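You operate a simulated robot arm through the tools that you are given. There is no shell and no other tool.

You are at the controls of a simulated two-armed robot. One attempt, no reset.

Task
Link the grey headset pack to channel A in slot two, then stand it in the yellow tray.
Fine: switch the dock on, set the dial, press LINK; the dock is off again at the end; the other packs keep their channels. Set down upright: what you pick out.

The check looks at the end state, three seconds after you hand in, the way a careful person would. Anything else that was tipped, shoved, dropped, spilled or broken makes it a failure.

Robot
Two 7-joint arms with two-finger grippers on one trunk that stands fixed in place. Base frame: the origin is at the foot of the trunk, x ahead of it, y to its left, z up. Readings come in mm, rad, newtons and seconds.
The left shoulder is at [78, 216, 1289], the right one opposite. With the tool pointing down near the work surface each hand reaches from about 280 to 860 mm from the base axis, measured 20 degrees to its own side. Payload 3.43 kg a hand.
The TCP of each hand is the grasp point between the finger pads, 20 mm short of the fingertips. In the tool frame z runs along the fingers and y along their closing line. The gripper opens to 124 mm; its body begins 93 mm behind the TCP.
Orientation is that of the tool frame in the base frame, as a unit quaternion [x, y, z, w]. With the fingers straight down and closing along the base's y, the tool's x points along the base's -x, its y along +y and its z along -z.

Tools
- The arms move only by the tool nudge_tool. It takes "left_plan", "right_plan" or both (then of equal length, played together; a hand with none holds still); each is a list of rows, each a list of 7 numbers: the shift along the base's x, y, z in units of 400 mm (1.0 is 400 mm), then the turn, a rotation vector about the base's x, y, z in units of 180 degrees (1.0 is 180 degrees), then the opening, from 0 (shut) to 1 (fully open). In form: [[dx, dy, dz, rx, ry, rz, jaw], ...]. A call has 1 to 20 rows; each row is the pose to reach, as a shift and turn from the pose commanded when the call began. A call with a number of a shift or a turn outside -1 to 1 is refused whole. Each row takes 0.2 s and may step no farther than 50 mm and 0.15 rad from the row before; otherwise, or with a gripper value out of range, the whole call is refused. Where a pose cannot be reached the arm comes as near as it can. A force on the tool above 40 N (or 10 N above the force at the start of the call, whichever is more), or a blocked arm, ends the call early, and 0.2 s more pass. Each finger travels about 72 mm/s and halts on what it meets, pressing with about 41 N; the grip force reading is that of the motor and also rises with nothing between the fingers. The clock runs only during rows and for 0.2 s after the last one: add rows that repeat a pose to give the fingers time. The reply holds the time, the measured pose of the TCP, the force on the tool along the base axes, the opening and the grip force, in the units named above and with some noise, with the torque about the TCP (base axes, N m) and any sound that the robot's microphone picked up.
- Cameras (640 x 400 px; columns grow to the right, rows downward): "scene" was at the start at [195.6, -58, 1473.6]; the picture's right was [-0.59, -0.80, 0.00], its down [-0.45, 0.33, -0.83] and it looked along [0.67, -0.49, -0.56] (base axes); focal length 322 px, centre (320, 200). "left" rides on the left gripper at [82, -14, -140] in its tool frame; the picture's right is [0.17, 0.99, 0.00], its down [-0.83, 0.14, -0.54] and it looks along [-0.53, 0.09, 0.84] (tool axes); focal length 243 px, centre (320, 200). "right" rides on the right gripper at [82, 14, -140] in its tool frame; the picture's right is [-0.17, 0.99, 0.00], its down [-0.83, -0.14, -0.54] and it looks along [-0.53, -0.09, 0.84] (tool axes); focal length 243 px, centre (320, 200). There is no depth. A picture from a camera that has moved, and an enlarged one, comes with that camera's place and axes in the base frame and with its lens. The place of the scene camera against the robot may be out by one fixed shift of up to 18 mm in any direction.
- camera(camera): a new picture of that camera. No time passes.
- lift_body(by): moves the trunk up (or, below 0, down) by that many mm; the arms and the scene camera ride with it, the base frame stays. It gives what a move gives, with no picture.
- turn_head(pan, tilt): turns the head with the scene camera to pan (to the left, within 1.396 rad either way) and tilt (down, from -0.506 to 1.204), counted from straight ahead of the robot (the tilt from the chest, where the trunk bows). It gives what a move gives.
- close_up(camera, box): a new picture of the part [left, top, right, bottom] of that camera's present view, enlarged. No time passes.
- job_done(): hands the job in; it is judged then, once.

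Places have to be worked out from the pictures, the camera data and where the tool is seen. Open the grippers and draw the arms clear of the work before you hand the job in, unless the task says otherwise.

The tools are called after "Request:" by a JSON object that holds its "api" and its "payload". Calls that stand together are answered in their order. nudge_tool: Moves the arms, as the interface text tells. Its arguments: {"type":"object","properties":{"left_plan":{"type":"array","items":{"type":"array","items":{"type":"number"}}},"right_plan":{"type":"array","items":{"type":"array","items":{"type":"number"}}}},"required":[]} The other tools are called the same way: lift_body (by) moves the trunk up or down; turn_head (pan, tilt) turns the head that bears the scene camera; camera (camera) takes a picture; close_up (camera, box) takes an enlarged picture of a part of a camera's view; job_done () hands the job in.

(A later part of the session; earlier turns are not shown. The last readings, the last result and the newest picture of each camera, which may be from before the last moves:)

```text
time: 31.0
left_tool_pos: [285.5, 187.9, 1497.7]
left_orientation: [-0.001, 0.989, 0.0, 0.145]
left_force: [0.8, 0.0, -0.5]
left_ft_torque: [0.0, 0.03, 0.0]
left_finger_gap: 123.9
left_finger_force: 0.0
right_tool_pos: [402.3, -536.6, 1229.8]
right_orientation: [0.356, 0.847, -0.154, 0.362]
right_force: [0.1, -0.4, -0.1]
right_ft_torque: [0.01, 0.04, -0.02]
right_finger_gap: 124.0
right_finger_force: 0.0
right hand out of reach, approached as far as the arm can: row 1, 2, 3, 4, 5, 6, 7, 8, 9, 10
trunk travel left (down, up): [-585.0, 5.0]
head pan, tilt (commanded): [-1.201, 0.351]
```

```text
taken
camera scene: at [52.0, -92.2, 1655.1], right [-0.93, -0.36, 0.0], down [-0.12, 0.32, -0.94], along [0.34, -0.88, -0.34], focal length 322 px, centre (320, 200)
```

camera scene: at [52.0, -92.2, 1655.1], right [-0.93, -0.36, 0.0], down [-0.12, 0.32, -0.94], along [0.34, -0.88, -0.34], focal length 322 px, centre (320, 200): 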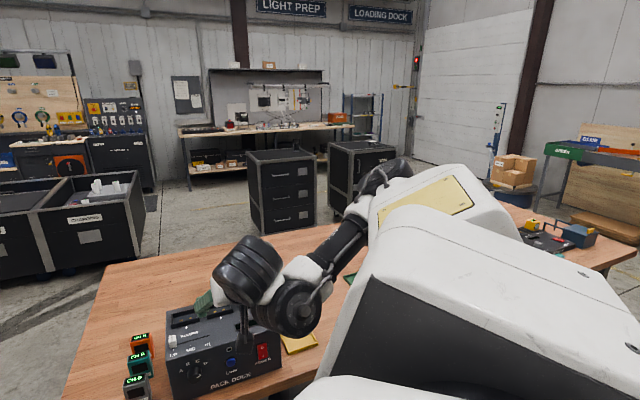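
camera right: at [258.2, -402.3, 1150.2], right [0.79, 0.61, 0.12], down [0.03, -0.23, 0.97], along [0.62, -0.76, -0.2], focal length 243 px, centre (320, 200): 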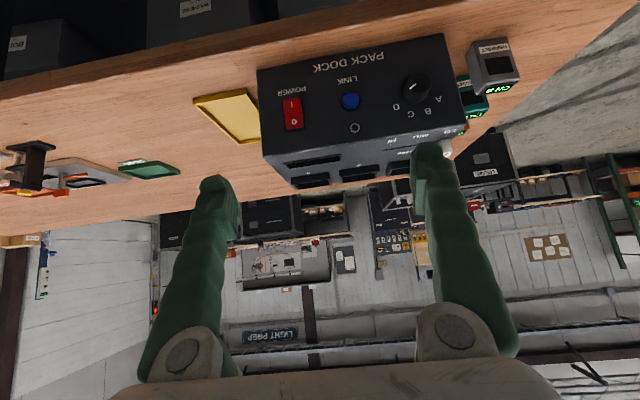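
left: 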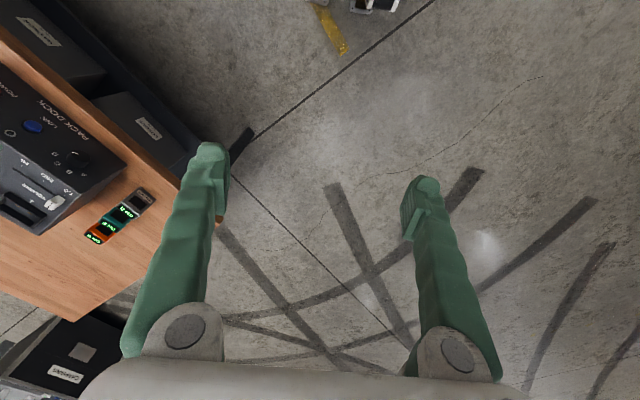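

Still blocked moving outward with the tilt held. I'll try taking the tilt out in place, since straight-down poses tracked well before.

Request:
{"api": "nudge_tool", "payload": {"right_plan": [[0, 0, 0, 0.0228, 0.0224, 0, 1], [0, 0, 0, 0.0456, 0.0447, 0, 1], [0, 0, 0, 0.0684, 0.0671, 0, 1], [0, 0, 0, 0.0912, 0.0895, 0, 1], [0, 0, 0, 0.114, 0.1119, 0, 1], [0, 0, 0, 0.1368, 0.1342, 0, 1], [0, 0, 0, 0.1596, 0.1566, 0, 1], [0, 0, 0, 0.1824, 0.179, 0, 1], [0, 0, 0, 0.1824, 0.179, 0, 1], [0, 0, 0, 0.1824, 0.179, 0, 1], [0, 0, 0, 0.1824, 0.179, 0, 1]]}}

Request:
{"api": "camera", "payload": {"camera": "scene"}}

```text
time: 33.4
left_tool_pos: [286.4, 187.9, 1497.6]
left_orientation: [-0.001, 0.99, -0.001, 0.144]
left_force: [-0.2, 0.5, -0.4]
left_ft_torque: [0.04, 0.04, -0.04]
left_finger_gap: 124.0
left_finger_force: 0.1
right_tool_pos: [402.5, -536.3, 1229.8]
right_orientation: [0.357, 0.847, -0.154, 0.362]
right_force: [0.1, 0.7, 0.3]
right_ft_torque: [0.03, 0.04, 0.01]
right_finger_gap: 124.0
right_finger_force: 0.0
right hand out of reach, approached as far as the arm can: row 1, 2, 3, 4, 5, 6, 7, 8, 9, 10, 11
trunk travel left (down, up): [-585.0, 5.0]
head pan, tilt (commanded): [-1.201, 0.351]
```

```text
taken
camera scene: at [52.0, -92.2, 1655.1], right [-0.93, -0.36, 0.0], down [-0.12, 0.32, -0.94], along [0.34, -0.88, -0.34], focal length 322 px, centre (320, 200)
```

scene: 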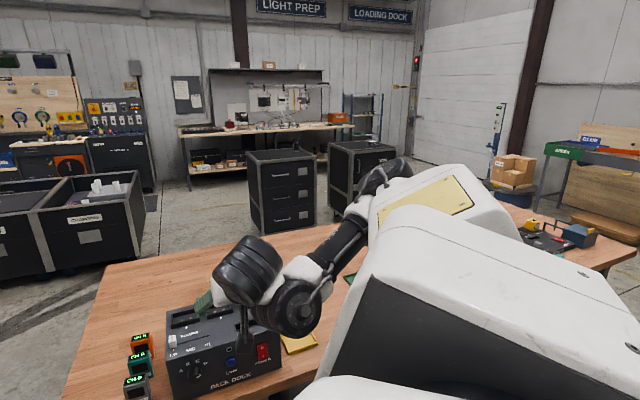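

The solver is pinned by some wrist limit. I'll probe which rotations are free, starting with a turn about the vertical axis in place, high above everything.

Request:
{"api": "nudge_tool", "payload": {"right_plan": [[0, 0, 0, 0, 0, 0.03, 1], [0, 0, 0, 0, 0, 0.06, 1], [0, 0, 0, 0, 0, 0.09, 1], [0, 0, 0, 0, 0, 0.12, 1], [0, 0, 0, 0, 0, 0.12, 1]]}}

Request:
{"api": "nudge_tool", "payload": {"right_plan": [[0, 0, 0.05, 0, 0, 0, 1], [0, 0, 0.1, 0, 0, 0, 1], [0, 0, 0.15, 0, 0, 0, 1], [0, 0, 0.2, 0, 0, 0, 1], [0, 0, 0.2, 0, 0, 0, 1]]}}

```text
time: 34.6
left_tool_pos: [285.8, 188.8, 1498.2]
left_orientation: [0.0, 0.99, -0.002, 0.144]
left_force: [0.1, -0.9, 1.1]
left_ft_torque: [0.0, 0.01, 0.03]
left_finger_gap: 123.8
left_finger_force: 0.1
right_tool_pos: [433.8, -494.4, 1243.1]
right_orientation: [0.266, 0.871, -0.151, 0.384]
right_force: [0.5, 0.3, 0.7]
right_ft_torque: [0.0, 0.02, -0.01]
right_finger_gap: 124.0
right_finger_force: 0.0
right hand out of reach, approached as far as the arm can: row 1, 2, 3, 4, 5
trunk travel left (down, up): [-585.0, 5.0]
head pan, tilt (commanded): [-1.201, 0.351]
```

```text
time: 35.8
left_tool_pos: [285.5, 188.6, 1497.9]
left_orientation: [0.0, 0.989, 0.0, 0.145]
left_force: [0.2, -0.2, 1.3]
left_ft_torque: [-0.01, -0.02, -0.01]
left_finger_gap: 123.8
left_finger_force: 0.1
right_tool_pos: [435.7, -502.3, 1262.4]
right_orientation: [0.266, 0.868, -0.152, 0.39]
right_force: [-0.1, 0.3, -0.1]
right_ft_torque: [0.0, 0.0, -0.01]
right_finger_gap: 124.0
right_finger_force: 0.1
right hand out of reach, approached as far as the arm can: row 1, 2, 3, 4, 5
trunk travel left (down, up): [-585.0, 5.0]
head pan, tilt (commanded): [-1.201, 0.351]
```

Turning back toward zero yaw does work. I'll keep unwinding the yaw and then remove the tilt.

Request:
{"api": "nudge_tool", "payload": {"right_plan": [[0, 0, 0, 0, 0, 0.03, 1], [0, 0, 0, 0, 0, 0.06, 1], [0, 0, 0, 0, 0, 0.09, 1], [0, 0, 0, 0, 0, 0.12, 1], [0, 0, 0, 0, 0, 0.15, 1], [0, 0, 0, 0, 0, 0.15, 1], [0, 0, 0, 0, 0, 0.15, 1]]}}

Request:
{"api": "nudge_tool", "payload": {"right_plan": [[0, 0, 0, 0.0228, 0.0224, 0, 1], [0, 0, 0, 0.0456, 0.0447, 0, 1], [0, 0, 0, 0.0684, 0.0671, 0, 1], [0, 0, 0, 0.0912, 0.0895, 0, 1], [0, 0, 0, 0.0912, 0.0895, 0, 1]]}}

Request:
{"api": "camera", "payload": {"camera": "scene"}}

```text
time: 37.4
left_tool_pos: [284.8, 186.4, 1497.8]
left_orientation: [0.0, 0.99, 0.0, 0.144]
left_force: [0.0, 0.5, 0.4]
left_ft_torque: [0.02, -0.02, -0.04]
left_finger_gap: 124.0
left_finger_force: 0.0
right_tool_pos: [470.3, -432.4, 1282.0]
right_orientation: [0.147, 0.886, -0.144, 0.415]
right_force: [-0.1, -0.7, -0.3]
right_ft_torque: [0.01, 0.04, 0.04]
right_finger_gap: 124.1
right_finger_force: 0.0
right hand out of reach, approached as far as the arm can: row 1, 2, 3, 4, 5, 6, 7
trunk travel left (down, up): [-585.0, 5.0]
head pan, tilt (commanded): [-1.201, 0.351]
```

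```text
time: 38.6
left_tool_pos: [286.3, 187.9, 1498.6]
left_orientation: [0.0, 0.99, -0.001, 0.144]
left_force: [-0.5, -0.3, -0.8]
left_ft_torque: [0.0, 0.03, 0.05]
left_finger_gap: 123.8
left_finger_force: 0.1
right_tool_pos: [471.1, -431.8, 1281.6]
right_orientation: [0.148, 0.886, -0.145, 0.414]
right_force: [0.8, 0.6, 0.2]
right_ft_torque: [-0.01, -0.01, -0.02]
right_finger_gap: 123.9
right_finger_force: 0.0
right hand out of reach, approached as far as the arm can: row 1, 2, 3, 4, 5
trunk travel left (down, up): [-585.0, 5.0]
head pan, tilt (commanded): [-1.201, 0.351]
```

```text
taken
camera scene: at [51.8, -92.4, 1655.1], right [-0.93, -0.36, 0.0], down [-0.12, 0.32, -0.94], along [0.34, -0.88, -0.34], focal length 322 px, centre (320, 200)
```

scene: 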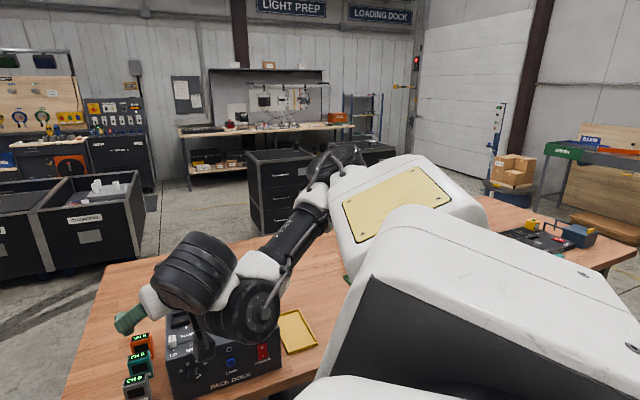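

The straightening rotation is still blocked while the forearm slopes down. I'll try raising the hand so the forearm comes up toward horizontal, which should free the wrist.

Request:
{"api": "nudge_tool", "payload": {"right_plan": [[0.01, 0, 0.06, 0, 0, 0, 1], [0.02, 0, 0.12, 0, 0, 0, 1], [0.03, 0, 0.18, 0, 0, 0, 1], [0.04, 0, 0.24, 0, 0, 0, 1], [0.05, 0, 0.3, 0, 0, 0, 1], [0.06, 0, 0.36, 0, 0, 0, 1], [0.07, 0, 0.42, 0, 0, 0, 1], [0.07, 0, 0.42, 0, 0, 0, 1]]}}

Request:
{"api": "camera", "payload": {"camera": "scene"}}

```text
time: 40.4
left_tool_pos: [286.7, 187.6, 1497.9]
left_orientation: [0.0, 0.99, 0.0, 0.144]
left_force: [0.8, 0.2, 0.0]
left_ft_torque: [0.03, 0.04, 0.0]
left_finger_gap: 124.1
left_finger_force: 0.2
right_tool_pos: [489.2, -459.7, 1375.7]
right_orientation: [0.142, 0.849, -0.139, 0.49]
right_force: [0.2, -0.5, 0.7]
right_ft_torque: [-0.01, 0.03, 0.0]
right_finger_gap: 124.2
right_finger_force: 0.1
right hand out of reach, approached as far as the arm can: row 1, 2, 3, 4, 5, 6, 7, 8
trunk travel left (down, up): [-585.0, 5.0]
head pan, tilt (commanded): [-1.201, 0.351]
```

```text
taken
camera scene: at [51.9, -92.7, 1655.1], right [-0.93, -0.36, 0.0], down [-0.12, 0.32, -0.94], along [0.34, -0.88, -0.34], focal length 322 px, centre (320, 200)
```

scene: 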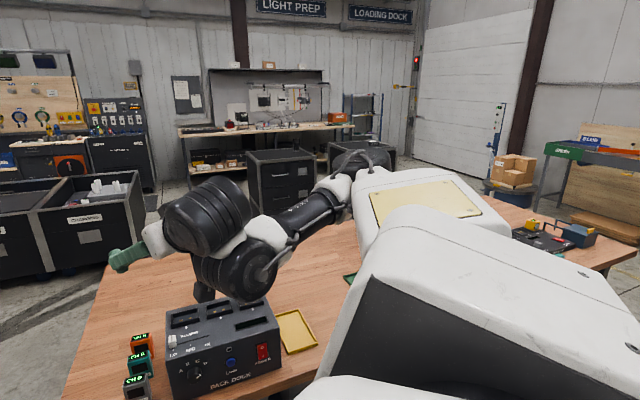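

The hand came up to (489, -460, 1376) and tilted up a bit. The elbow looks strongly folded, so I'll try extending forward in +x and slightly +y to unfold it.

Request:
{"api": "nudge_tool", "payload": {"right_plan": [[0.05, 0.03, 0, 0, 0, 0, 1], [0.1, 0.06, 0, 0, 0, 0, 1], [0.15, 0.09, 0, 0, 0, 0, 1], [0.2, 0.12, 0, 0, 0, 0, 1], [0.25, 0.15, 0, 0, 0, 0, 1], [0.3, 0.18, 0, 0, 0, 0, 1], [0.35, 0.2, 0, 0, 0, 0, 1], [0.35, 0.2, 0, 0, 0, 0, 1]]}}

Request:
{"api": "camera", "payload": {"camera": "scene"}}

```text
time: 42.2
left_tool_pos: [285.5, 188.1, 1497.8]
left_orientation: [-0.002, 0.989, -0.001, 0.145]
left_force: [0.1, 0.2, -0.1]
left_ft_torque: [0.02, -0.01, -0.01]
left_finger_gap: 124.0
left_finger_force: 0.1
right_tool_pos: [569.8, -370.0, 1354.6]
right_orientation: [0.138, 0.838, -0.142, 0.508]
right_force: [0.5, 0.6, 0.4]
right_ft_torque: [0.01, -0.04, 0.0]
right_finger_gap: 123.9
right_finger_force: 0.1
right hand out of reach, approached as far as the arm can: row 2, 3, 4, 5, 6, 7, 8
trunk travel left (down, up): [-585.0, 5.0]
head pan, tilt (commanded): [-1.201, 0.351]
```

```text
taken
camera scene: at [51.8, -92.5, 1655.1], right [-0.93, -0.36, 0.0], down [-0.12, 0.32, -0.94], along [0.34, -0.88, -0.34], focal length 322 px, centre (320, 200)
```

scene: 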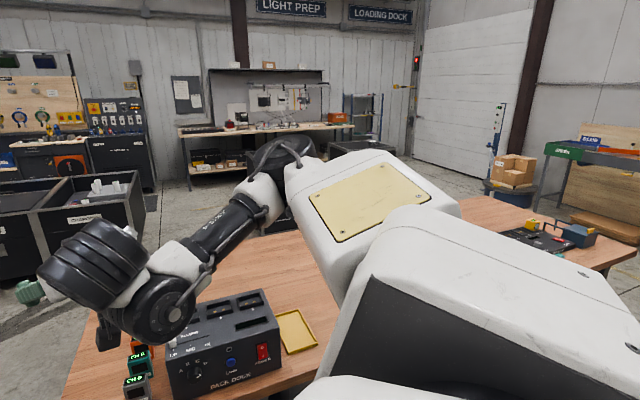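

The hand moved to (570, -370, 1355). I'll look from both wrist cameras to understand the posture.

Request:
{"api": "camera", "payload": {"camera": "left"}}

Request:
{"api": "camera", "payload": {"camera": "right"}}

```text
taken
camera left: at [166.6, 173.5, 1607.7], right [-0.16, 0.99, -0.05], down [0.64, 0.14, 0.75], along [0.75, 0.09, -0.66], focal length 243 px, centre (320, 200)
```

left: 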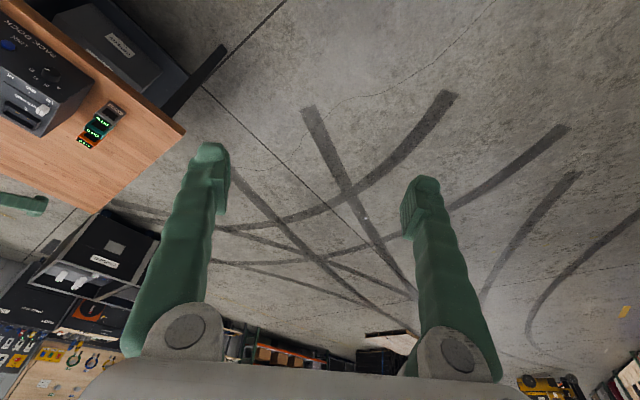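

```text
taken
camera right: at [426.4, -295.9, 1341.4], right [0.45, 0.89, 0.05], down [-0.12, 0.0, 0.99], along [0.89, -0.45, 0.11], focal length 243 px, centre (320, 200)
```

right: 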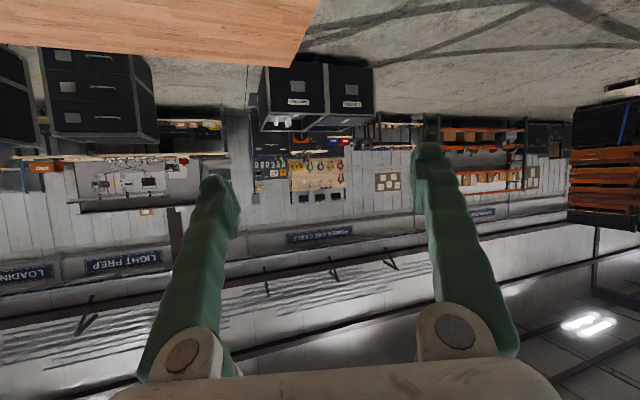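

Here the elbow is more open, so I'll test tilting the fingers downward by 30° about the hand's own horizontal axis.

Request:
{"api": "nudge_tool", "payload": {"right_plan": [[0, 0, 0, 0.0141, 0.0302, 0, 1], [0, 0, 0, 0.0282, 0.0604, 0, 1], [0, 0, 0, 0.0423, 0.0906, 0, 1], [0, 0, 0, 0.0564, 0.1208, 0, 1], [0, 0, 0, 0.0705, 0.151, 0, 1], [0, 0, 0, 0.0705, 0.151, 0, 1], [0, 0, 0, 0.0705, 0.151, 0, 1]]}}

Request:
{"api": "camera", "payload": {"camera": "scene"}}

```text
time: 43.8
left_tool_pos: [285.8, 188.5, 1497.1]
left_orientation: [0.0, 0.989, 0.0, 0.145]
left_force: [-0.5, -0.1, -0.1]
left_ft_torque: [-0.01, 0.0, 0.0]
left_finger_gap: 124.0
left_finger_force: 0.1
right_tool_pos: [569.8, -368.9, 1354.5]
right_orientation: [0.14, 0.838, -0.143, 0.508]
right_force: [0.0, -0.2, 0.2]
right_ft_torque: [-0.01, -0.02, 0.0]
right_finger_gap: 124.1
right_finger_force: 0.1
right hand out of reach, approached as far as the arm can: row 1, 2, 3, 4, 5, 6, 7
trunk travel left (down, up): [-585.0, 5.0]
head pan, tilt (commanded): [-1.201, 0.351]
```

```text
taken
camera scene: at [52.1, -92.1, 1655.1], right [-0.93, -0.36, 0.0], down [-0.12, 0.32, -0.94], along [0.34, -0.88, -0.34], focal length 322 px, centre (320, 200)
```

scene: 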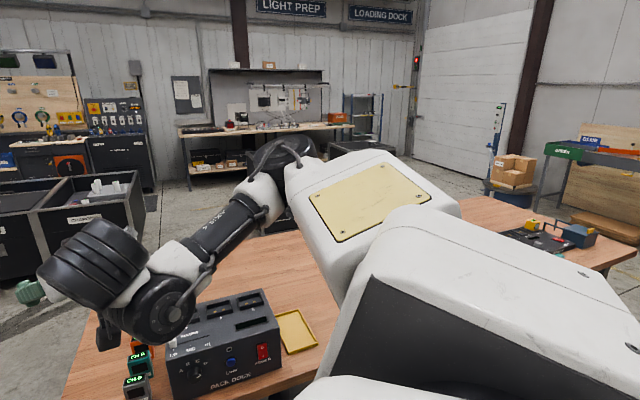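

I'd like to understand the wrist's joint layout before trying more. I'll enlarge the wrist in the scene view.

Request:
{"api": "close_up", "payload": {"camera": "scene", "box": [0, 120, 330, 370]}}

```text
1.60 times, centred on (165, 245) of scene
camera zoom: at [52.1, -92.1, 1655.1], right [-0.93, -0.36, 0.0], down [-0.12, 0.32, -0.94], along [0.34, -0.88, -0.34], focal length 515 px, centre (568, 128)
```

zoom: 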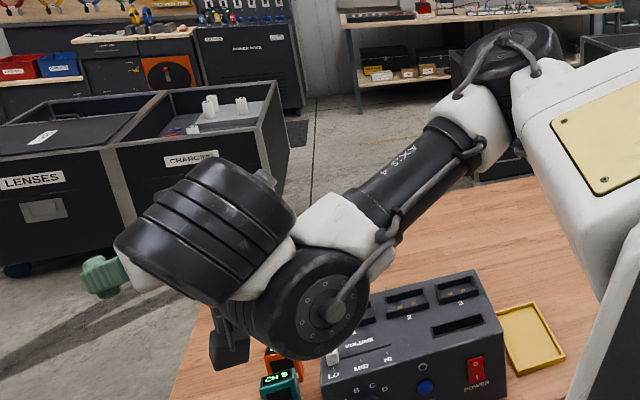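

The layout looks like an offset wrist (forearm roll, bend, tool roll), and the bend has flipped to its short-range side. I'll swing the hand leftward about the wrist joint, back through the straight position, in free space at z≈1350, and check.

Request:
{"api": "nudge_tool", "payload": {"right_plan": [[0.014, 0.0778, -0.0148, 0.0223, 0.0029, 0.0383, 1], [0.0185, 0.1575, -0.0238, 0.0445, 0.0059, 0.0766, 1], [0.0133, 0.2378, -0.0275, 0.0668, 0.0088, 0.1149, 1], [-0.0015, 0.3168, -0.025, 0.0891, 0.0117, 0.1533, 1], [-0.0258, 0.393, -0.0175, 0.1113, 0.0147, 0.1916, 1], [-0.0588, 0.4653, -0.004, 0.1336, 0.0176, 0.2299, 1], [-0.1003, 0.5315, 0.0143, 0.1559, 0.0205, 0.2682, 1], [-0.1003, 0.5315, 0.0143, 0.1559, 0.0205, 0.2682, 1]]}}

Request:
{"api": "camera", "payload": {"camera": "scene"}}

```text
time: 45.6
left_tool_pos: [285.6, 188.6, 1498.1]
left_orientation: [-0.001, 0.989, 0.0, 0.145]
left_force: [-0.6, 0.5, -0.6]
left_ft_torque: [0.02, -0.03, -0.02]
left_finger_gap: 124.1
left_finger_force: 0.1
right_tool_pos: [523.2, -157.8, 1365.9]
right_orientation: [0.008, 0.795, 0.123, 0.594]
right_force: [0.9, -0.1, -0.6]
right_ft_torque: [-0.02, 0.0, 0.0]
right_finger_gap: 123.9
right_finger_force: 0.0
right hand out of reach, approached as far as the arm can: row 1, 2, 3, 4, 5, 6, 7, 8
trunk travel left (down, up): [-585.0, 5.0]
head pan, tilt (commanded): [-1.201, 0.351]
```

```text
taken
camera scene: at [52.2, -91.5, 1655.2], right [-0.93, -0.36, 0.0], down [-0.12, 0.32, -0.94], along [0.34, -0.88, -0.34], focal length 322 px, centre (320, 200)
```

scene: 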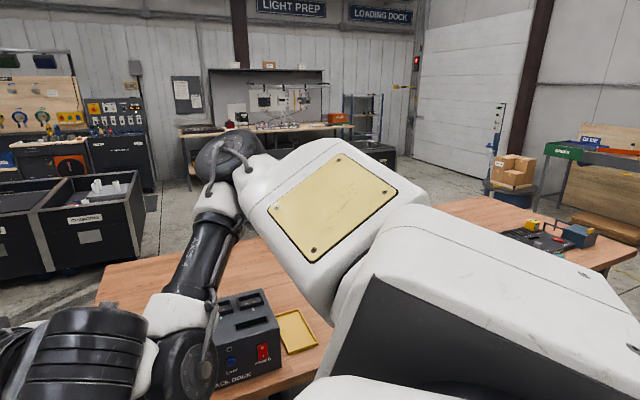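

Position followed, but the hand now points nearly straight ahead (0.95, 0.19, -0.26). From this new posture I'll test pitching the fingers down again about the y axis.

Request:
{"api": "nudge_tool", "payload": {"right_plan": [[0, 0, 0, 0, 0.04, 0, 1], [0, 0, 0, 0, 0.08, 0, 1], [0, 0, 0, 0, 0.12, 0, 1], [0, 0, 0, 0, 0.16, 0, 1], [0, 0, 0, 0, 0.2, 0, 1], [0, 0, 0, 0, 0.24, 0, 1], [0, 0, 0, 0, 0.24, 0, 1], [0, 0, 0, 0, 0.24, 0, 1]]}}

Request:
{"api": "camera", "payload": {"camera": "scene"}}

```text
time: 47.4
left_tool_pos: [286.4, 189.3, 1497.1]
left_orientation: [-0.001, 0.989, -0.001, 0.145]
left_force: [0.0, -0.3, -0.2]
left_ft_torque: [0.04, -0.01, -0.02]
left_finger_gap: 124.0
left_finger_force: 0.0
right_tool_pos: [502.6, -181.0, 1367.2]
right_orientation: [0.072, 0.853, 0.072, 0.512]
right_force: [0.1, 0.0, 0.0]
right_ft_torque: [-0.01, 0.01, 0.02]
right_finger_gap: 124.0
right_finger_force: 0.0
right hand out of reach, approached as far as the arm can: row 1, 2, 3, 4, 5, 6, 7, 8
trunk travel left (down, up): [-585.0, 5.0]
head pan, tilt (commanded): [-1.201, 0.351]
```

```text
taken
camera scene: at [52.1, -92.2, 1655.1], right [-0.93, -0.36, 0.0], down [-0.12, 0.32, -0.94], along [0.34, -0.88, -0.34], focal length 322 px, centre (320, 200)
```

scene: 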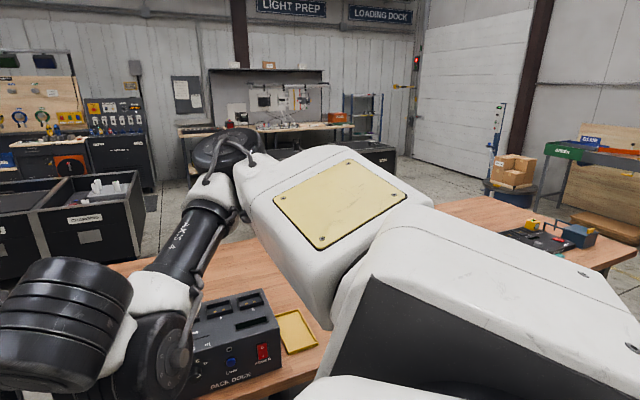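

Progress: the hand pitched down to 28° of depression. I'll keep going in the same direction.

Request:
{"api": "nudge_tool", "payload": {"right_plan": [[0, 0, 0, 0, 0.04, 0, 1], [0, 0, 0, 0, 0.08, 0, 1], [0, 0, 0, 0, 0.12, 0, 1], [0, 0, 0, 0, 0.16, 0, 1], [0, 0, 0, 0, 0.2, 0, 1], [0, 0, 0, 0, 0.24, 0, 1], [0, 0, 0, 0, 0.28, 0, 1], [0, 0, 0, 0, 0.32, 0, 1], [0, 0, 0, 0, 0.34, 0, 1], [0, 0, 0, 0, 0.34, 0, 1]]}}

Request:
{"api": "camera", "payload": {"camera": "scene"}}

```text
time: 49.6
left_tool_pos: [286.0, 187.5, 1498.8]
left_orientation: [-0.001, 0.99, -0.001, 0.144]
left_force: [-0.3, -0.2, 0.2]
left_ft_torque: [-0.02, -0.03, 0.01]
left_finger_gap: 124.1
left_finger_force: 0.1
right_tool_pos: [501.3, -179.7, 1367.1]
right_orientation: [0.072, 0.853, 0.072, 0.511]
right_force: [-0.4, 0.9, 1.1]
right_ft_torque: [0.01, -0.02, -0.01]
right_finger_gap: 123.9
right_finger_force: 0.0
right hand out of reach, approached as far as the arm can: row 1, 2, 3, 4, 5, 6, 7, 8, 9, 10
trunk travel left (down, up): [-585.0, 5.0]
head pan, tilt (commanded): [-1.201, 0.351]
```

```text
taken
camera scene: at [52.0, -92.2, 1655.1], right [-0.93, -0.36, 0.0], down [-0.12, 0.32, -0.94], along [0.34, -0.88, -0.34], focal length 322 px, centre (320, 200)
```

scene: 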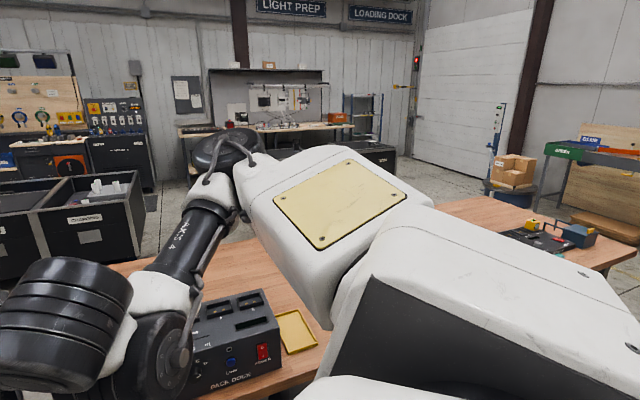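

Stalled again, and it looks like the forearm points left/back with the hand bent 90° to it. I'll straighten the wrist by swinging the hand to point left (toward +y), into the clear space in front of the robot.

Request:
{"api": "nudge_tool", "payload": {"right_plan": [[-0.0055, 0.06, -0.004, 0.0161, 0.0077, 0.0314, 1], [-0.011, 0.12, -0.0085, 0.0322, 0.0154, 0.0628, 1], [-0.0165, 0.18, -0.013, 0.0483, 0.0231, 0.0942, 1], [-0.022, 0.24, -0.017, 0.0644, 0.0308, 0.1256, 1], [-0.0275, 0.3, -0.021, 0.0805, 0.0385, 0.157, 1], [-0.033, 0.36, -0.0255, 0.0966, 0.0462, 0.1884, 1], [-0.0385, 0.42, -0.03, 0.1127, 0.0539, 0.2198, 1], [-0.044, 0.48, -0.034, 0.1288, 0.0616, 0.2512, 1], [-0.0495, 0.54, -0.038, 0.1449, 0.0693, 0.2826, 1], [-0.055, 0.6, -0.0425, 0.161, 0.077, 0.314, 1], [-0.055, 0.6, -0.0425, 0.161, 0.077, 0.314, 1]]}}

Request:
{"api": "turn_head", "payload": {"pan": -0.5, "tilt": 0.6}}

Request:
{"api": "camera", "payload": {"camera": "scene"}}

```text
time: 52.0
left_tool_pos: [281.8, 189.8, 1498.1]
left_orientation: [-0.001, 0.99, 0.0, 0.144]
left_force: [-0.2, 0.2, -0.9]
left_ft_torque: [0.0, -0.03, -0.02]
left_finger_gap: 123.8
left_finger_force: 0.1
right_tool_pos: [482.1, 66.0, 1350.0]
right_orientation: [-0.207, 0.795, 0.495, 0.282]
right_force: [-1.3, 0.5, -0.2]
right_ft_torque: [-0.03, 0.01, -0.02]
right_finger_gap: 123.8
right_finger_force: 0.0
right hand out of reach, approached as far as the arm can: row 1, 2, 3, 4, 5, 6, 7
trunk travel left (down, up): [-585.0, 5.0]
head pan, tilt (commanded): [-1.201, 0.351]
```

```text
time: 53.1
left_tool_pos: [286.2, 188.4, 1497.5]
left_orientation: [-0.001, 0.99, 0.0, 0.144]
left_force: [0.1, -0.2, 0.6]
left_ft_torque: [0.0, -0.01, -0.03]
left_finger_gap: 124.5
left_finger_force: 0.0
right_tool_pos: [484.1, 64.5, 1349.4]
right_orientation: [-0.207, 0.794, 0.496, 0.283]
right_force: [0.7, 0.6, 0.2]
right_ft_torque: [0.0, 0.02, -0.01]
right_finger_gap: 124.2
right_finger_force: 0.0
trunk travel left (down, up): [-585.0, 5.0]
head pan, tilt (commanded): [-0.499, 0.6]
```

```text
taken
camera scene: at [96.6, -48.0, 1632.3], right [-0.48, -0.88, 0.0], down [-0.5, 0.27, -0.83], along [0.72, -0.4, -0.56], focal length 322 px, centre (320, 200)
```

scene: 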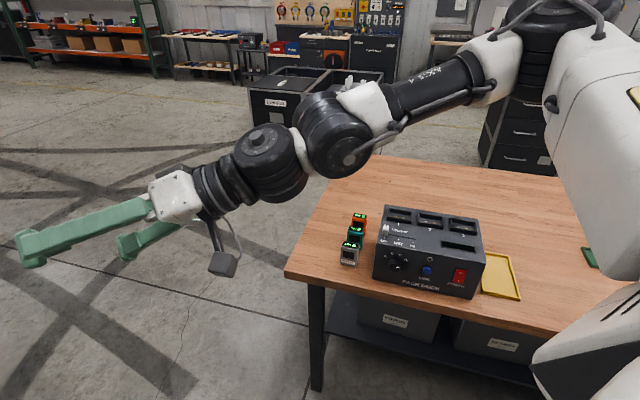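

Excellent: the arm unlocked and reached the commanded pose exactly, with the wrist now nearly straight. I'll zoom in to learn the joint axes.

Request:
{"api": "close_up", "payload": {"camera": "scene", "box": [0, 40, 560, 320]}}

Request:
{"api": "close_up", "payload": {"camera": "scene", "box": [120, 60, 420, 260]}}

```text
1.14 times, centred on (280, 180) of scene
camera zoom: at [96.6, -48.0, 1632.3], right [-0.48, -0.88, 0.0], down [-0.5, 0.27, -0.83], along [0.72, -0.4, -0.56], focal length 368 px, centre (366, 223)
```

zoom: 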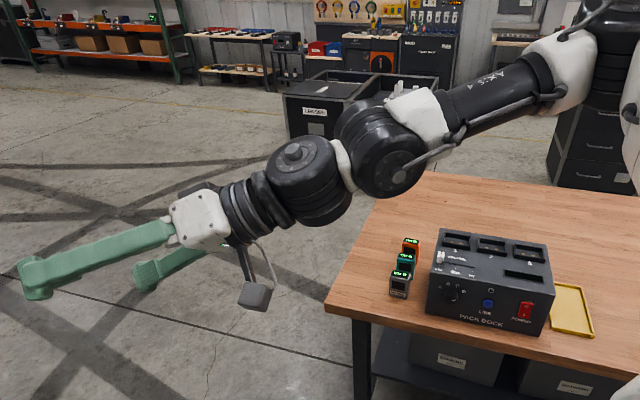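

```text
2.00 times, centred on (270, 160) of scene
camera zoom: at [96.6, -48.0, 1632.3], right [-0.48, -0.88, 0.0], down [-0.5, 0.27, -0.83], along [0.72, -0.4, -0.56], focal length 643 px, centre (420, 280)
```

zoom: 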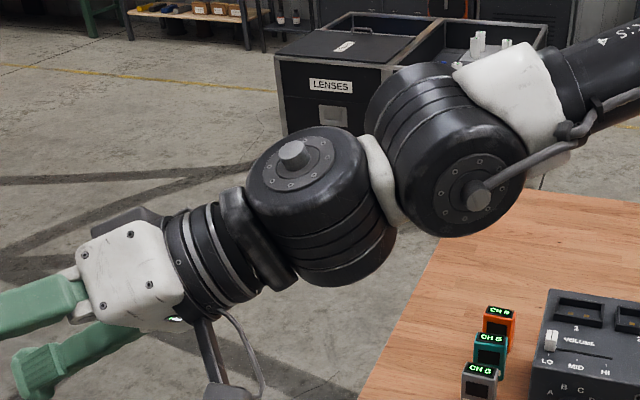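

Now I can see the joints clearly, and the wrist is near straight with margin. I'll swing the hand from pointing left to straight down about the wrist, ending near (418, -180, 1173), in open space away from the table.

Request:
{"api": "nudge_tool", "payload": {"right_plan": [[-0.0098, -0.036, -0.0833, -0.0416, 0.0112, 0, 1], [-0.0223, -0.0825, -0.1608, -0.0832, 0.0224, 0, 1], [-0.0373, -0.1385, -0.231, -0.1249, 0.0336, 0, 1], [-0.0548, -0.2033, -0.2928, -0.1665, 0.0448, 0, 1], [-0.0743, -0.2755, -0.345, -0.2081, 0.056, 0, 1], [-0.0955, -0.354, -0.3865, -0.2497, 0.0672, 0, 1], [-0.1178, -0.437, -0.4168, -0.2914, 0.0784, 0, 1], [-0.141, -0.5233, -0.435, -0.333, 0.0896, 0, 1], [-0.1648, -0.6115, -0.4413, -0.3746, 0.1008, 0, 1], [-0.1648, -0.6115, -0.4413, -0.3746, 0.1008, 0, 1], [-0.1648, -0.6115, -0.4413, -0.3746, 0.1008, 0, 1]]}}

Request:
{"api": "camera", "payload": {"camera": "scene"}}

```text
time: 55.5
left_tool_pos: [286.3, 188.3, 1498.4]
left_orientation: [-0.001, 0.99, 0.0, 0.144]
left_force: [0.3, 0.3, -0.2]
left_ft_torque: [-0.02, -0.01, -0.02]
left_finger_gap: 123.8
left_finger_force: 0.0
right_tool_pos: [413.3, -197.7, 1176.4]
right_orientation: [-0.252, 0.967, 0.015, 0.009]
right_force: [-0.6, 0.2, 0.2]
right_ft_torque: [0.0, 0.01, 0.01]
right_finger_gap: 123.8
right_finger_force: 0.2
right hand out of reach, approached as far as the arm can: row 6, 7, 8, 9, 10, 11
trunk travel left (down, up): [-585.0, 5.0]
head pan, tilt (commanded): [-0.499, 0.6]
```

```text
taken
camera scene: at [96.1, -47.7, 1632.3], right [-0.48, -0.88, 0.0], down [-0.5, 0.27, -0.83], along [0.72, -0.39, -0.56], focal length 322 px, centre (320, 200)
```

scene: 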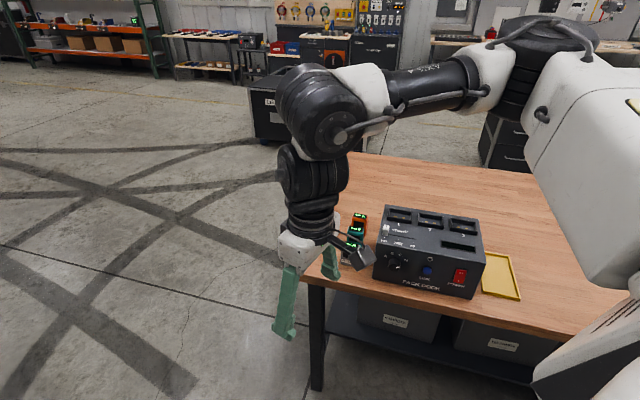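

The arm is back in its normal posture, tool-down at (413, -198, 1176) with yaw +29°. It now seems the tool-roll joint was the real limit at yaw -45° near the body, so for the panel I'll use yaw +44.5° (closing line along the panel normal) and move to about (402, -502, 1120).

Request:
{"api": "nudge_tool", "payload": {"right_plan": [[-0.003, -0.076, -0.014, -0.001, 0.0003, 0.009, 1], [-0.006, -0.152, -0.028, -0.002, 0.0006, 0.017, 1], [-0.008, -0.228, -0.042, -0.003, 0.001, 0.026, 1], [-0.011, -0.304, -0.056, -0.004, 0.0012, 0.034, 1], [-0.014, -0.38, -0.07, -0.005, 0.0015, 0.043, 1], [-0.017, -0.456, -0.084, -0.006, 0.0018, 0.052, 1], [-0.019, -0.532, -0.098, -0.007, 0.002, 0.06, 1], [-0.022, -0.608, -0.112, -0.008, 0.0025, 0.069, 1], [-0.025, -0.684, -0.126, -0.009, 0.003, 0.078, 1], [-0.0275, -0.76, -0.14, -0.0107, 0.0031, 0.086, 1], [-0.0275, -0.76, -0.14, -0.0107, 0.0031, 0.086, 1], [-0.0275, -0.76, -0.14, -0.0107, 0.0031, 0.086, 1]]}}

Request:
{"api": "camera", "payload": {"camera": "scene"}}

```text
time: 58.1
left_tool_pos: [286.5, 188.6, 1497.6]
left_orientation: [-0.001, 0.99, -0.001, 0.144]
left_force: [-0.3, 0.6, -0.6]
left_ft_torque: [0.0, 0.01, 0.0]
left_finger_gap: 124.2
left_finger_force: 0.0
right_tool_pos: [403.4, -497.9, 1119.3]
right_orientation: [-0.38, 0.925, -0.018, -0.008]
right_force: [-0.3, 0.2, 0.4]
right_ft_torque: [-0.01, 0.02, 0.0]
right_finger_gap: 124.0
right_finger_force: 0.0
trunk travel left (down, up): [-585.0, 5.0]
head pan, tilt (commanded): [-0.499, 0.6]
```

```text
taken
camera scene: at [95.9, -47.3, 1632.4], right [-0.48, -0.88, 0.0], down [-0.5, 0.27, -0.83], along [0.72, -0.39, -0.56], focal length 322 px, centre (320, 200)
```

scene: 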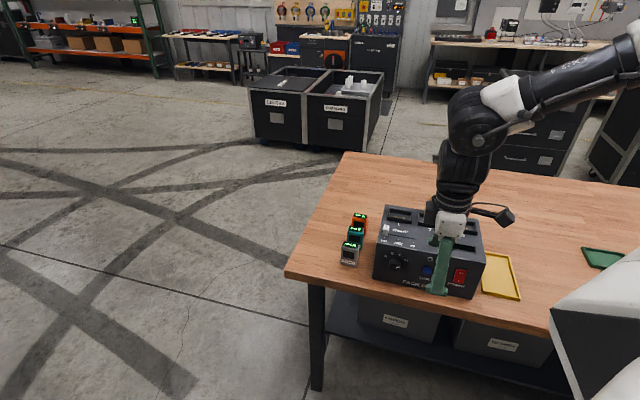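

Tracked perfectly this time. I'll tilt forward 30° in place while closing the fingers, to check that the tilt now follows.

Request:
{"api": "nudge_tool", "payload": {"right_plan": [[0, 0, 0, -0.0238, -0.0233, 0, 0.7], [0, 0, 0, -0.0476, -0.0467, 0, 0.4], [0, 0, 0, -0.0714, -0.07, 0, 0.2], [0, 0, 0, -0.0952, -0.0934, 0, 0], [0, 0, 0, -0.119, -0.1167, 0, 0], [0, 0, 0, -0.119, -0.1167, 0, 0], [0, 0, 0, -0.119, -0.1167, 0, 0]]}}

Request:
{"api": "camera", "payload": {"camera": "scene"}}

```text
time: 59.7
left_tool_pos: [286.6, 188.6, 1498.1]
left_orientation: [-0.001, 0.989, -0.001, 0.145]
left_force: [0.1, 0.9, -0.7]
left_ft_torque: [-0.02, 0.01, -0.03]
left_finger_gap: 124.0
left_finger_force: 0.1
right_tool_pos: [402.9, -501.3, 1120.1]
right_orientation: [-0.362, 0.891, -0.257, 0.089]
right_force: [-0.3, 0.4, 0.4]
right_ft_torque: [0.02, -0.03, 0.01]
right_finger_gap: 0.0
right_finger_force: 33.8
trunk travel left (down, up): [-585.0, 5.0]
head pan, tilt (commanded): [-0.499, 0.6]
```

```text
taken
camera scene: at [95.6, -47.9, 1632.4], right [-0.48, -0.88, 0.0], down [-0.5, 0.27, -0.83], along [0.72, -0.39, -0.56], focal length 322 px, centre (320, 200)
```

scene: 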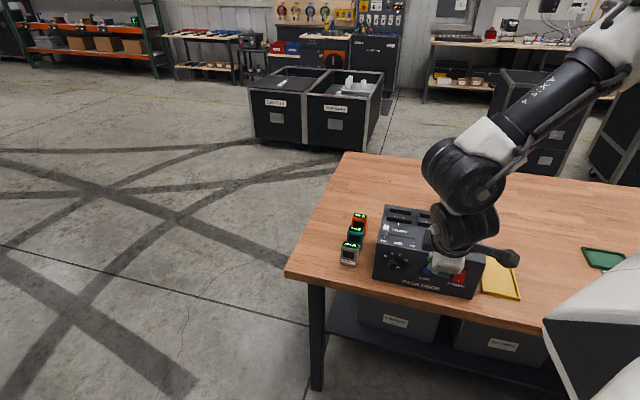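

The tilt now follows cleanly. I'll continue to 60° while descending toward z≈1000, still about 140 mm in front of the panel.

Request:
{"api": "nudge_tool", "payload": {"right_plan": [[0, 0, -0.05, -0.021, -0.023, 0, 0], [0, 0, -0.1, -0.043, -0.047, 0, 0], [0, 0, -0.15, -0.064, -0.07, 0, 0], [0, 0, -0.2, -0.086, -0.094, 0, 0], [0, 0, -0.25, -0.107, -0.117, 0, 0], [0, 0, -0.25, -0.107, -0.117, 0, 0], [0, 0, -0.25, -0.107, -0.117, 0, 0]]}}

Request:
{"api": "camera", "payload": {"camera": "scene"}}

Request:
{"api": "camera", "payload": {"camera": "right"}}

```text
time: 61.3
left_tool_pos: [286.7, 188.6, 1498.9]
left_orientation: [-0.001, 0.99, 0.0, 0.143]
left_force: [0.2, -0.2, 0.3]
left_ft_torque: [-0.01, 0.0, -0.03]
left_finger_gap: 124.0
left_finger_force: 0.2
right_tool_pos: [425.1, -541.7, 1076.6]
right_orientation: [-0.331, 0.828, -0.419, 0.17]
right_force: [-0.8, -0.6, 0.4]
right_ft_torque: [0.01, 0.0, -0.01]
right_finger_gap: 0.0
right_finger_force: 34.2
right hand out of reach, approached as far as the arm can: row 3, 4, 5, 6, 7
trunk travel left (down, up): [-585.0, 5.0]
head pan, tilt (commanded): [-0.499, 0.6]
```

```text
taken
camera scene: at [95.6, -47.6, 1632.4], right [-0.48, -0.88, 0.0], down [-0.5, 0.27, -0.83], along [0.72, -0.39, -0.56], focal length 322 px, centre (320, 200)
```

scene: 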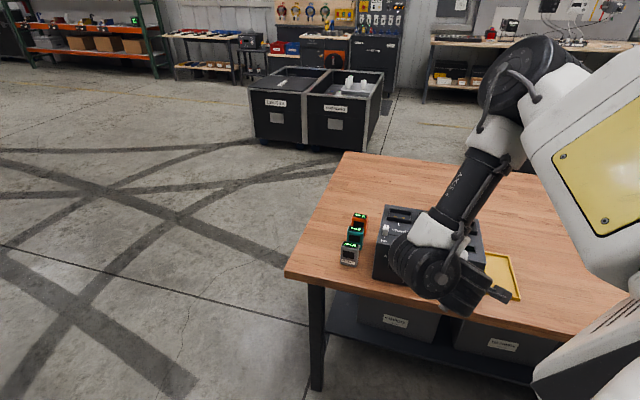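

```text
taken
camera right: at [282.7, -510.6, 1148.2], right [-0.28, 0.54, -0.8], down [0.35, 0.83, 0.43], along [0.89, -0.16, -0.42], focal length 243 px, centre (320, 200)
```

right: 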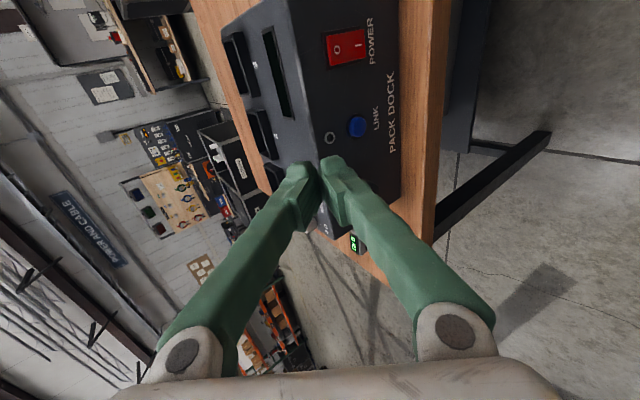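

The hand stopped at v≈684, z=1077 with 54° tilt because the elbow is folding up. Coming down nearer the panel should open the elbow, so I'll aim for v≈705, z≈1000 in small steps.

Request:
{"api": "nudge_tool", "payload": {"right_plan": [[0.02, -0.006, -0.03, 0, 0, 0, 0], [0.04, -0.012, -0.06, 0, 0, 0, 0], [0.055, -0.0165, -0.09, 0, 0, 0, 0], [0.055, -0.0165, -0.12, 0, 0, 0, 0], [0.055, -0.0165, -0.16, 0, 0, 0, 0], [0.055, -0.0165, -0.1925, 0, 0, 0, 0], [0.055, -0.0165, -0.1925, 0, 0, 0, 0], [0.055, -0.0165, -0.1925, 0, 0, 0, 0]]}}

Request:
{"api": "camera", "payload": {"camera": "scene"}}

```text
time: 63.1
left_tool_pos: [285.6, 188.4, 1497.4]
left_orientation: [-0.001, 0.99, -0.001, 0.144]
left_force: [-0.4, -0.7, -0.9]
left_ft_torque: [0.03, -0.02, 0.01]
left_finger_gap: 124.0
left_finger_force: 0.1
right_tool_pos: [451.9, -567.1, 1035.6]
right_orientation: [-0.332, 0.828, -0.418, 0.17]
right_force: [0.7, 0.6, 0.7]
right_ft_torque: [-0.01, 0.02, -0.01]
right_finger_gap: 0.2
right_finger_force: 34.3
right hand out of reach, approached as far as the arm can: row 3, 4, 5, 6, 7, 8
trunk travel left (down, up): [-585.0, 5.0]
head pan, tilt (commanded): [-0.499, 0.6]
```

```text
taken
camera scene: at [96.0, -47.7, 1632.4], right [-0.48, -0.88, 0.0], down [-0.5, 0.27, -0.83], along [0.72, -0.39, -0.56], focal length 322 px, centre (320, 200)
```

scene: 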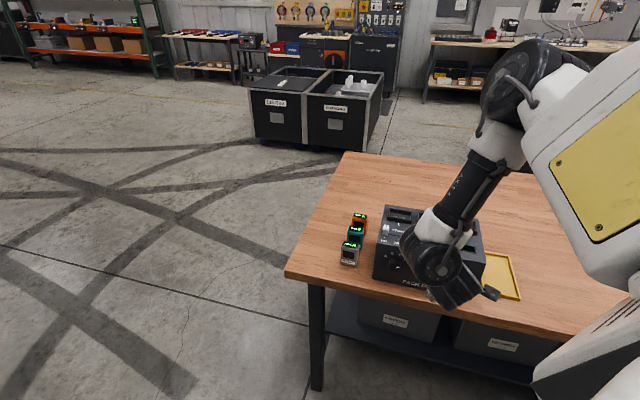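

The reachable boundary suggests the elbow can't drop below about shoulder height, so the trunk should come down rather than the arm. I'll back off along the boundary to (425, -542, 1077), then lower the trunk in small steps.

Request:
{"api": "nudge_tool", "payload": {"right_plan": [[-0.02, 0.019, 0.035, 0, 0, 0, 0], [-0.045, 0.042, 0.07, 0, 0, 0, 0], [-0.0675, 0.063, 0.105, 0, 0, 0, 0], [-0.0675, 0.063, 0.105, 0, 0, 0, 0], [-0.0675, 0.063, 0.105, 0, 0, 0, 0]]}}

Request:
{"api": "lift_body", "payload": {"by": -50}}

```text
time: 64.3
left_tool_pos: [285.8, 188.7, 1498.1]
left_orientation: [-0.001, 0.989, 0.0, 0.145]
left_force: [0.3, 0.0, -0.5]
left_ft_torque: [-0.02, 0.02, -0.01]
left_finger_gap: 124.1
left_finger_force: 0.1
right_tool_pos: [427.9, -543.0, 1077.4]
right_orientation: [-0.331, 0.828, -0.42, 0.17]
right_force: [-0.4, -0.5, -0.5]
right_ft_torque: [-0.04, 0.01, -0.01]
right_finger_gap: 0.1
right_finger_force: 35.0
trunk travel left (down, up): [-585.0, 5.0]
head pan, tilt (commanded): [-0.499, 0.6]
```

```text
time: 65.2
left_tool_pos: [310.6, 188.3, 1416.9]
left_orientation: [-0.001, 0.996, -0.001, 0.093]
left_force: [0.3, 0.7, 0.1]
left_ft_torque: [-0.01, -0.02, 0.0]
left_finger_gap: 124.2
left_finger_force: 0.0
right_tool_pos: [411.7, -546.0, 986.5]
right_orientation: [-0.354, 0.836, -0.399, 0.128]
right_force: [0.0, 0.6, 0.6]
right_ft_torque: [-0.01, -0.01, 0.04]
right_finger_gap: 0.0
right_finger_force: 34.1
trunk travel left (down, up): [-535.0, 55.0]
head pan, tilt (commanded): [-0.499, 0.6]
```

The arm rode down rigidly with the trunk: the hand is now at (412, -546, 987), about 100 mm in front of the panel and near button height. I'll look at the panel from here.

Request:
{"api": "camera", "payload": {"camera": "right"}}

Request:
{"api": "camera", "payload": {"camera": "scene"}}

```text
taken
camera right: at [278.0, -514.8, 1071.8], right [-0.36, 0.54, -0.76], down [0.4, 0.83, 0.4], along [0.84, -0.16, -0.51], focal length 243 px, centre (320, 200)
```

right: 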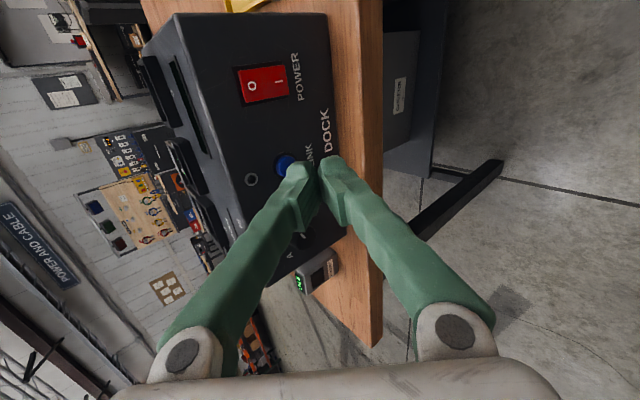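

```text
taken
camera scene: at [149.7, -47.6, 1578.7], right [-0.48, -0.88, 0.0], down [-0.5, 0.27, -0.83], along [0.73, -0.39, -0.56], focal length 322 px, centre (320, 200)
```

scene: 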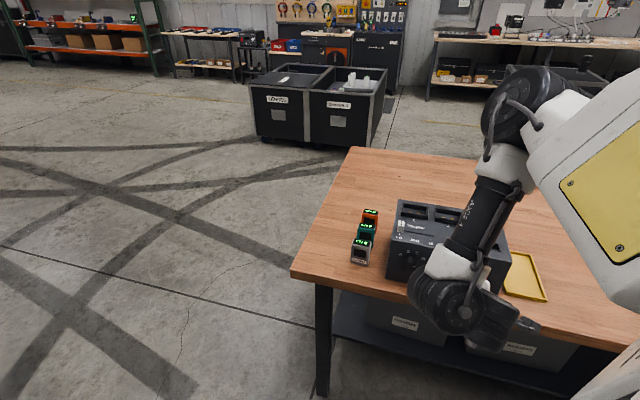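

The panel is well visible from here. I'll enlarge it for precise positions of the rocker, LINK and knob.

Request:
{"api": "close_up", "payload": {"camera": "right", "box": [210, 40, 350, 180]}}

Request:
{"api": "close_up", "payload": {"camera": "right", "box": [220, 140, 380, 300]}}

```text
2.86 times, centred on (280, 110) of right
camera zoom: at [278.0, -514.8, 1071.8], right [-0.36, 0.54, -0.76], down [0.4, 0.83, 0.4], along [0.84, -0.16, -0.51], focal length 693 px, centre (434, 457)
```

zoom: 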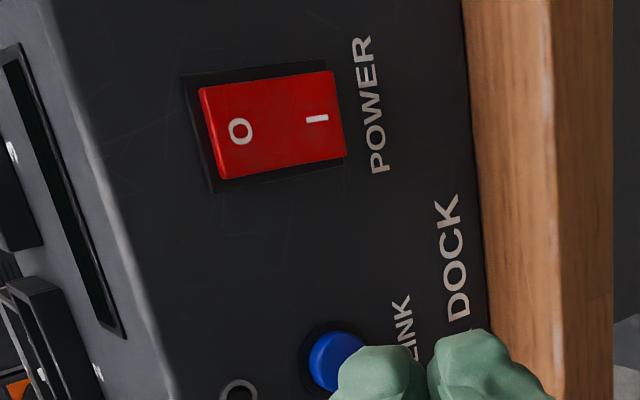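

```text
2.50 times, centred on (300, 220) of right
camera zoom: at [278.0, -514.8, 1071.8], right [-0.36, 0.54, -0.76], down [0.4, 0.83, 0.4], along [0.84, -0.16, -0.51], focal length 606 px, centre (370, 150)
```

zoom: 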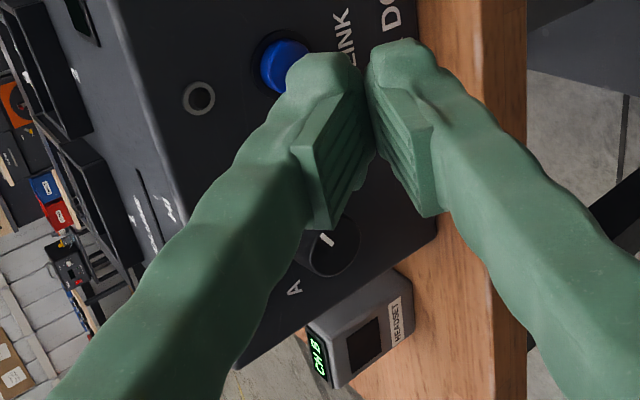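

Measured: LINK at u≈66, z≈950; rocker centre u≈152, with "I" (lower end) z≈941 and "O" z≈966; knob centre u≈-23, z≈953; faces near v≈780. I'll line up 45 mm in front of the rocker's "I" end and level the hand.

Request:
{"api": "nudge_tool", "payload": {"right_plan": [[-0.007, -0.031, -0.015, 0.0025, -0.0026, 0, 0], [-0.014, -0.062, -0.03, 0.005, -0.0052, 0, 0], [-0.02, -0.0935, -0.045, 0.0076, -0.0077, 0, 0], [-0.027, -0.125, -0.06, 0.01, -0.0103, 0, 0], [-0.034, -0.156, -0.075, 0.0126, -0.0129, 0, 0], [-0.0407, -0.187, -0.09, 0.0152, -0.0155, 0, 0], [-0.0407, -0.187, -0.09, 0.0152, -0.0155, 0, 0], [-0.0407, -0.187, -0.09, 0.0152, -0.0155, 0, 0]]}}

Request:
{"api": "camera", "payload": {"camera": "right"}}

Request:
{"api": "camera", "payload": {"camera": "scene"}}

```text
time: 67.0
left_tool_pos: [312.5, 188.4, 1417.3]
left_orientation: [0.0, 0.996, -0.002, 0.092]
left_force: [-0.4, 0.1, 0.4]
left_ft_torque: [-0.01, 0.0, -0.01]
left_finger_gap: 123.8
left_finger_force: 0.1
right_tool_pos: [395.3, -620.4, 947.9]
right_orientation: [-0.341, 0.843, -0.387, 0.155]
right_force: [0.2, -0.4, -0.6]
right_ft_torque: [-0.04, -0.03, -0.02]
right_finger_gap: 0.2
right_finger_force: 34.4
trunk travel left (down, up): [-535.0, 55.0]
head pan, tilt (commanded): [-0.499, 0.6]
```

```text
taken
camera right: at [257.6, -593.4, 1029.3], right [-0.33, 0.58, -0.75], down [0.38, 0.81, 0.46], along [0.87, -0.13, -0.48], focal length 243 px, centre (320, 200)
```

right: 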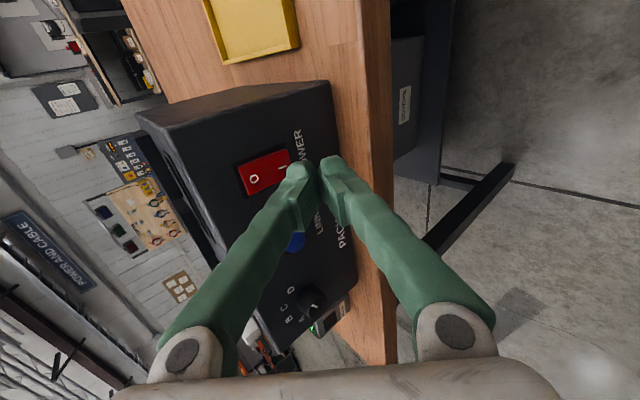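

```text
taken
camera scene: at [151.6, -47.4, 1578.3], right [-0.48, -0.88, 0.0], down [-0.5, 0.27, -0.83], along [0.72, -0.39, -0.56], focal length 322 px, centre (320, 200)
```

scene: 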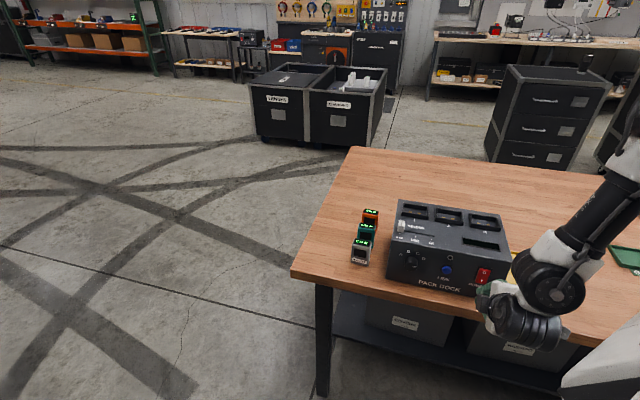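

Tracked without complaint: u=152, v=720, z=948. I'll zoom in on the panel once more to refine the positions before touching anything.

Request:
{"api": "close_up", "payload": {"camera": "right", "box": [220, 120, 360, 220]}}

Request:
{"api": "close_up", "payload": {"camera": "right", "box": [240, 220, 380, 340]}}

Request:
{"api": "close_up", "payload": {"camera": "scene", "box": [370, 180, 570, 360]}}

```text
4.00 times, centred on (290, 170) of right
camera zoom: at [257.6, -593.4, 1029.3], right [-0.33, 0.58, -0.75], down [0.38, 0.81, 0.46], along [0.87, -0.13, -0.48], focal length 970 px, centre (440, 320)
```

zoom: 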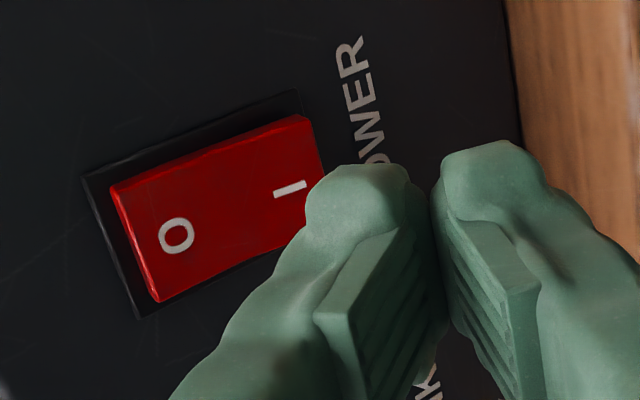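

```text
3.33 times, centred on (310, 280) of right
camera zoom: at [257.6, -593.4, 1029.3], right [-0.33, 0.58, -0.75], down [0.38, 0.81, 0.46], along [0.87, -0.13, -0.48], focal length 809 px, centre (353, -67)
```

zoom: 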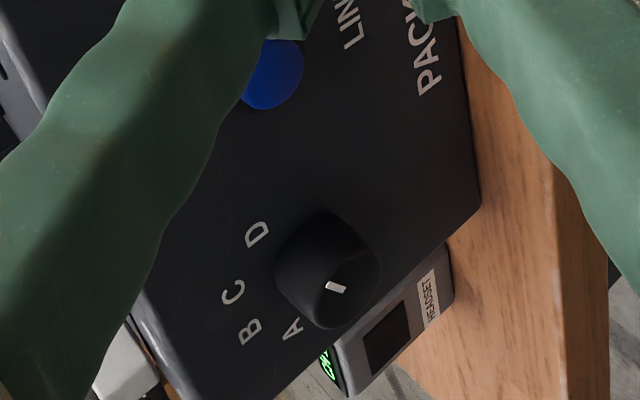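

```text
2.22 times, centred on (470, 270) of scene
camera zoom: at [151.6, -47.4, 1578.3], right [-0.48, -0.88, 0.0], down [-0.5, 0.27, -0.83], along [0.72, -0.39, -0.56], focal length 715 px, centre (-13, 44)
```

zoom: 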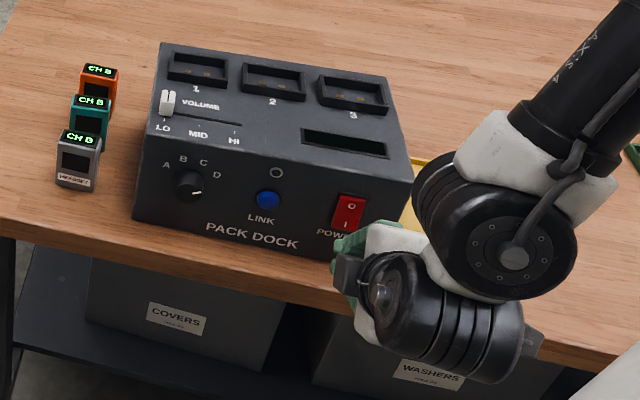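

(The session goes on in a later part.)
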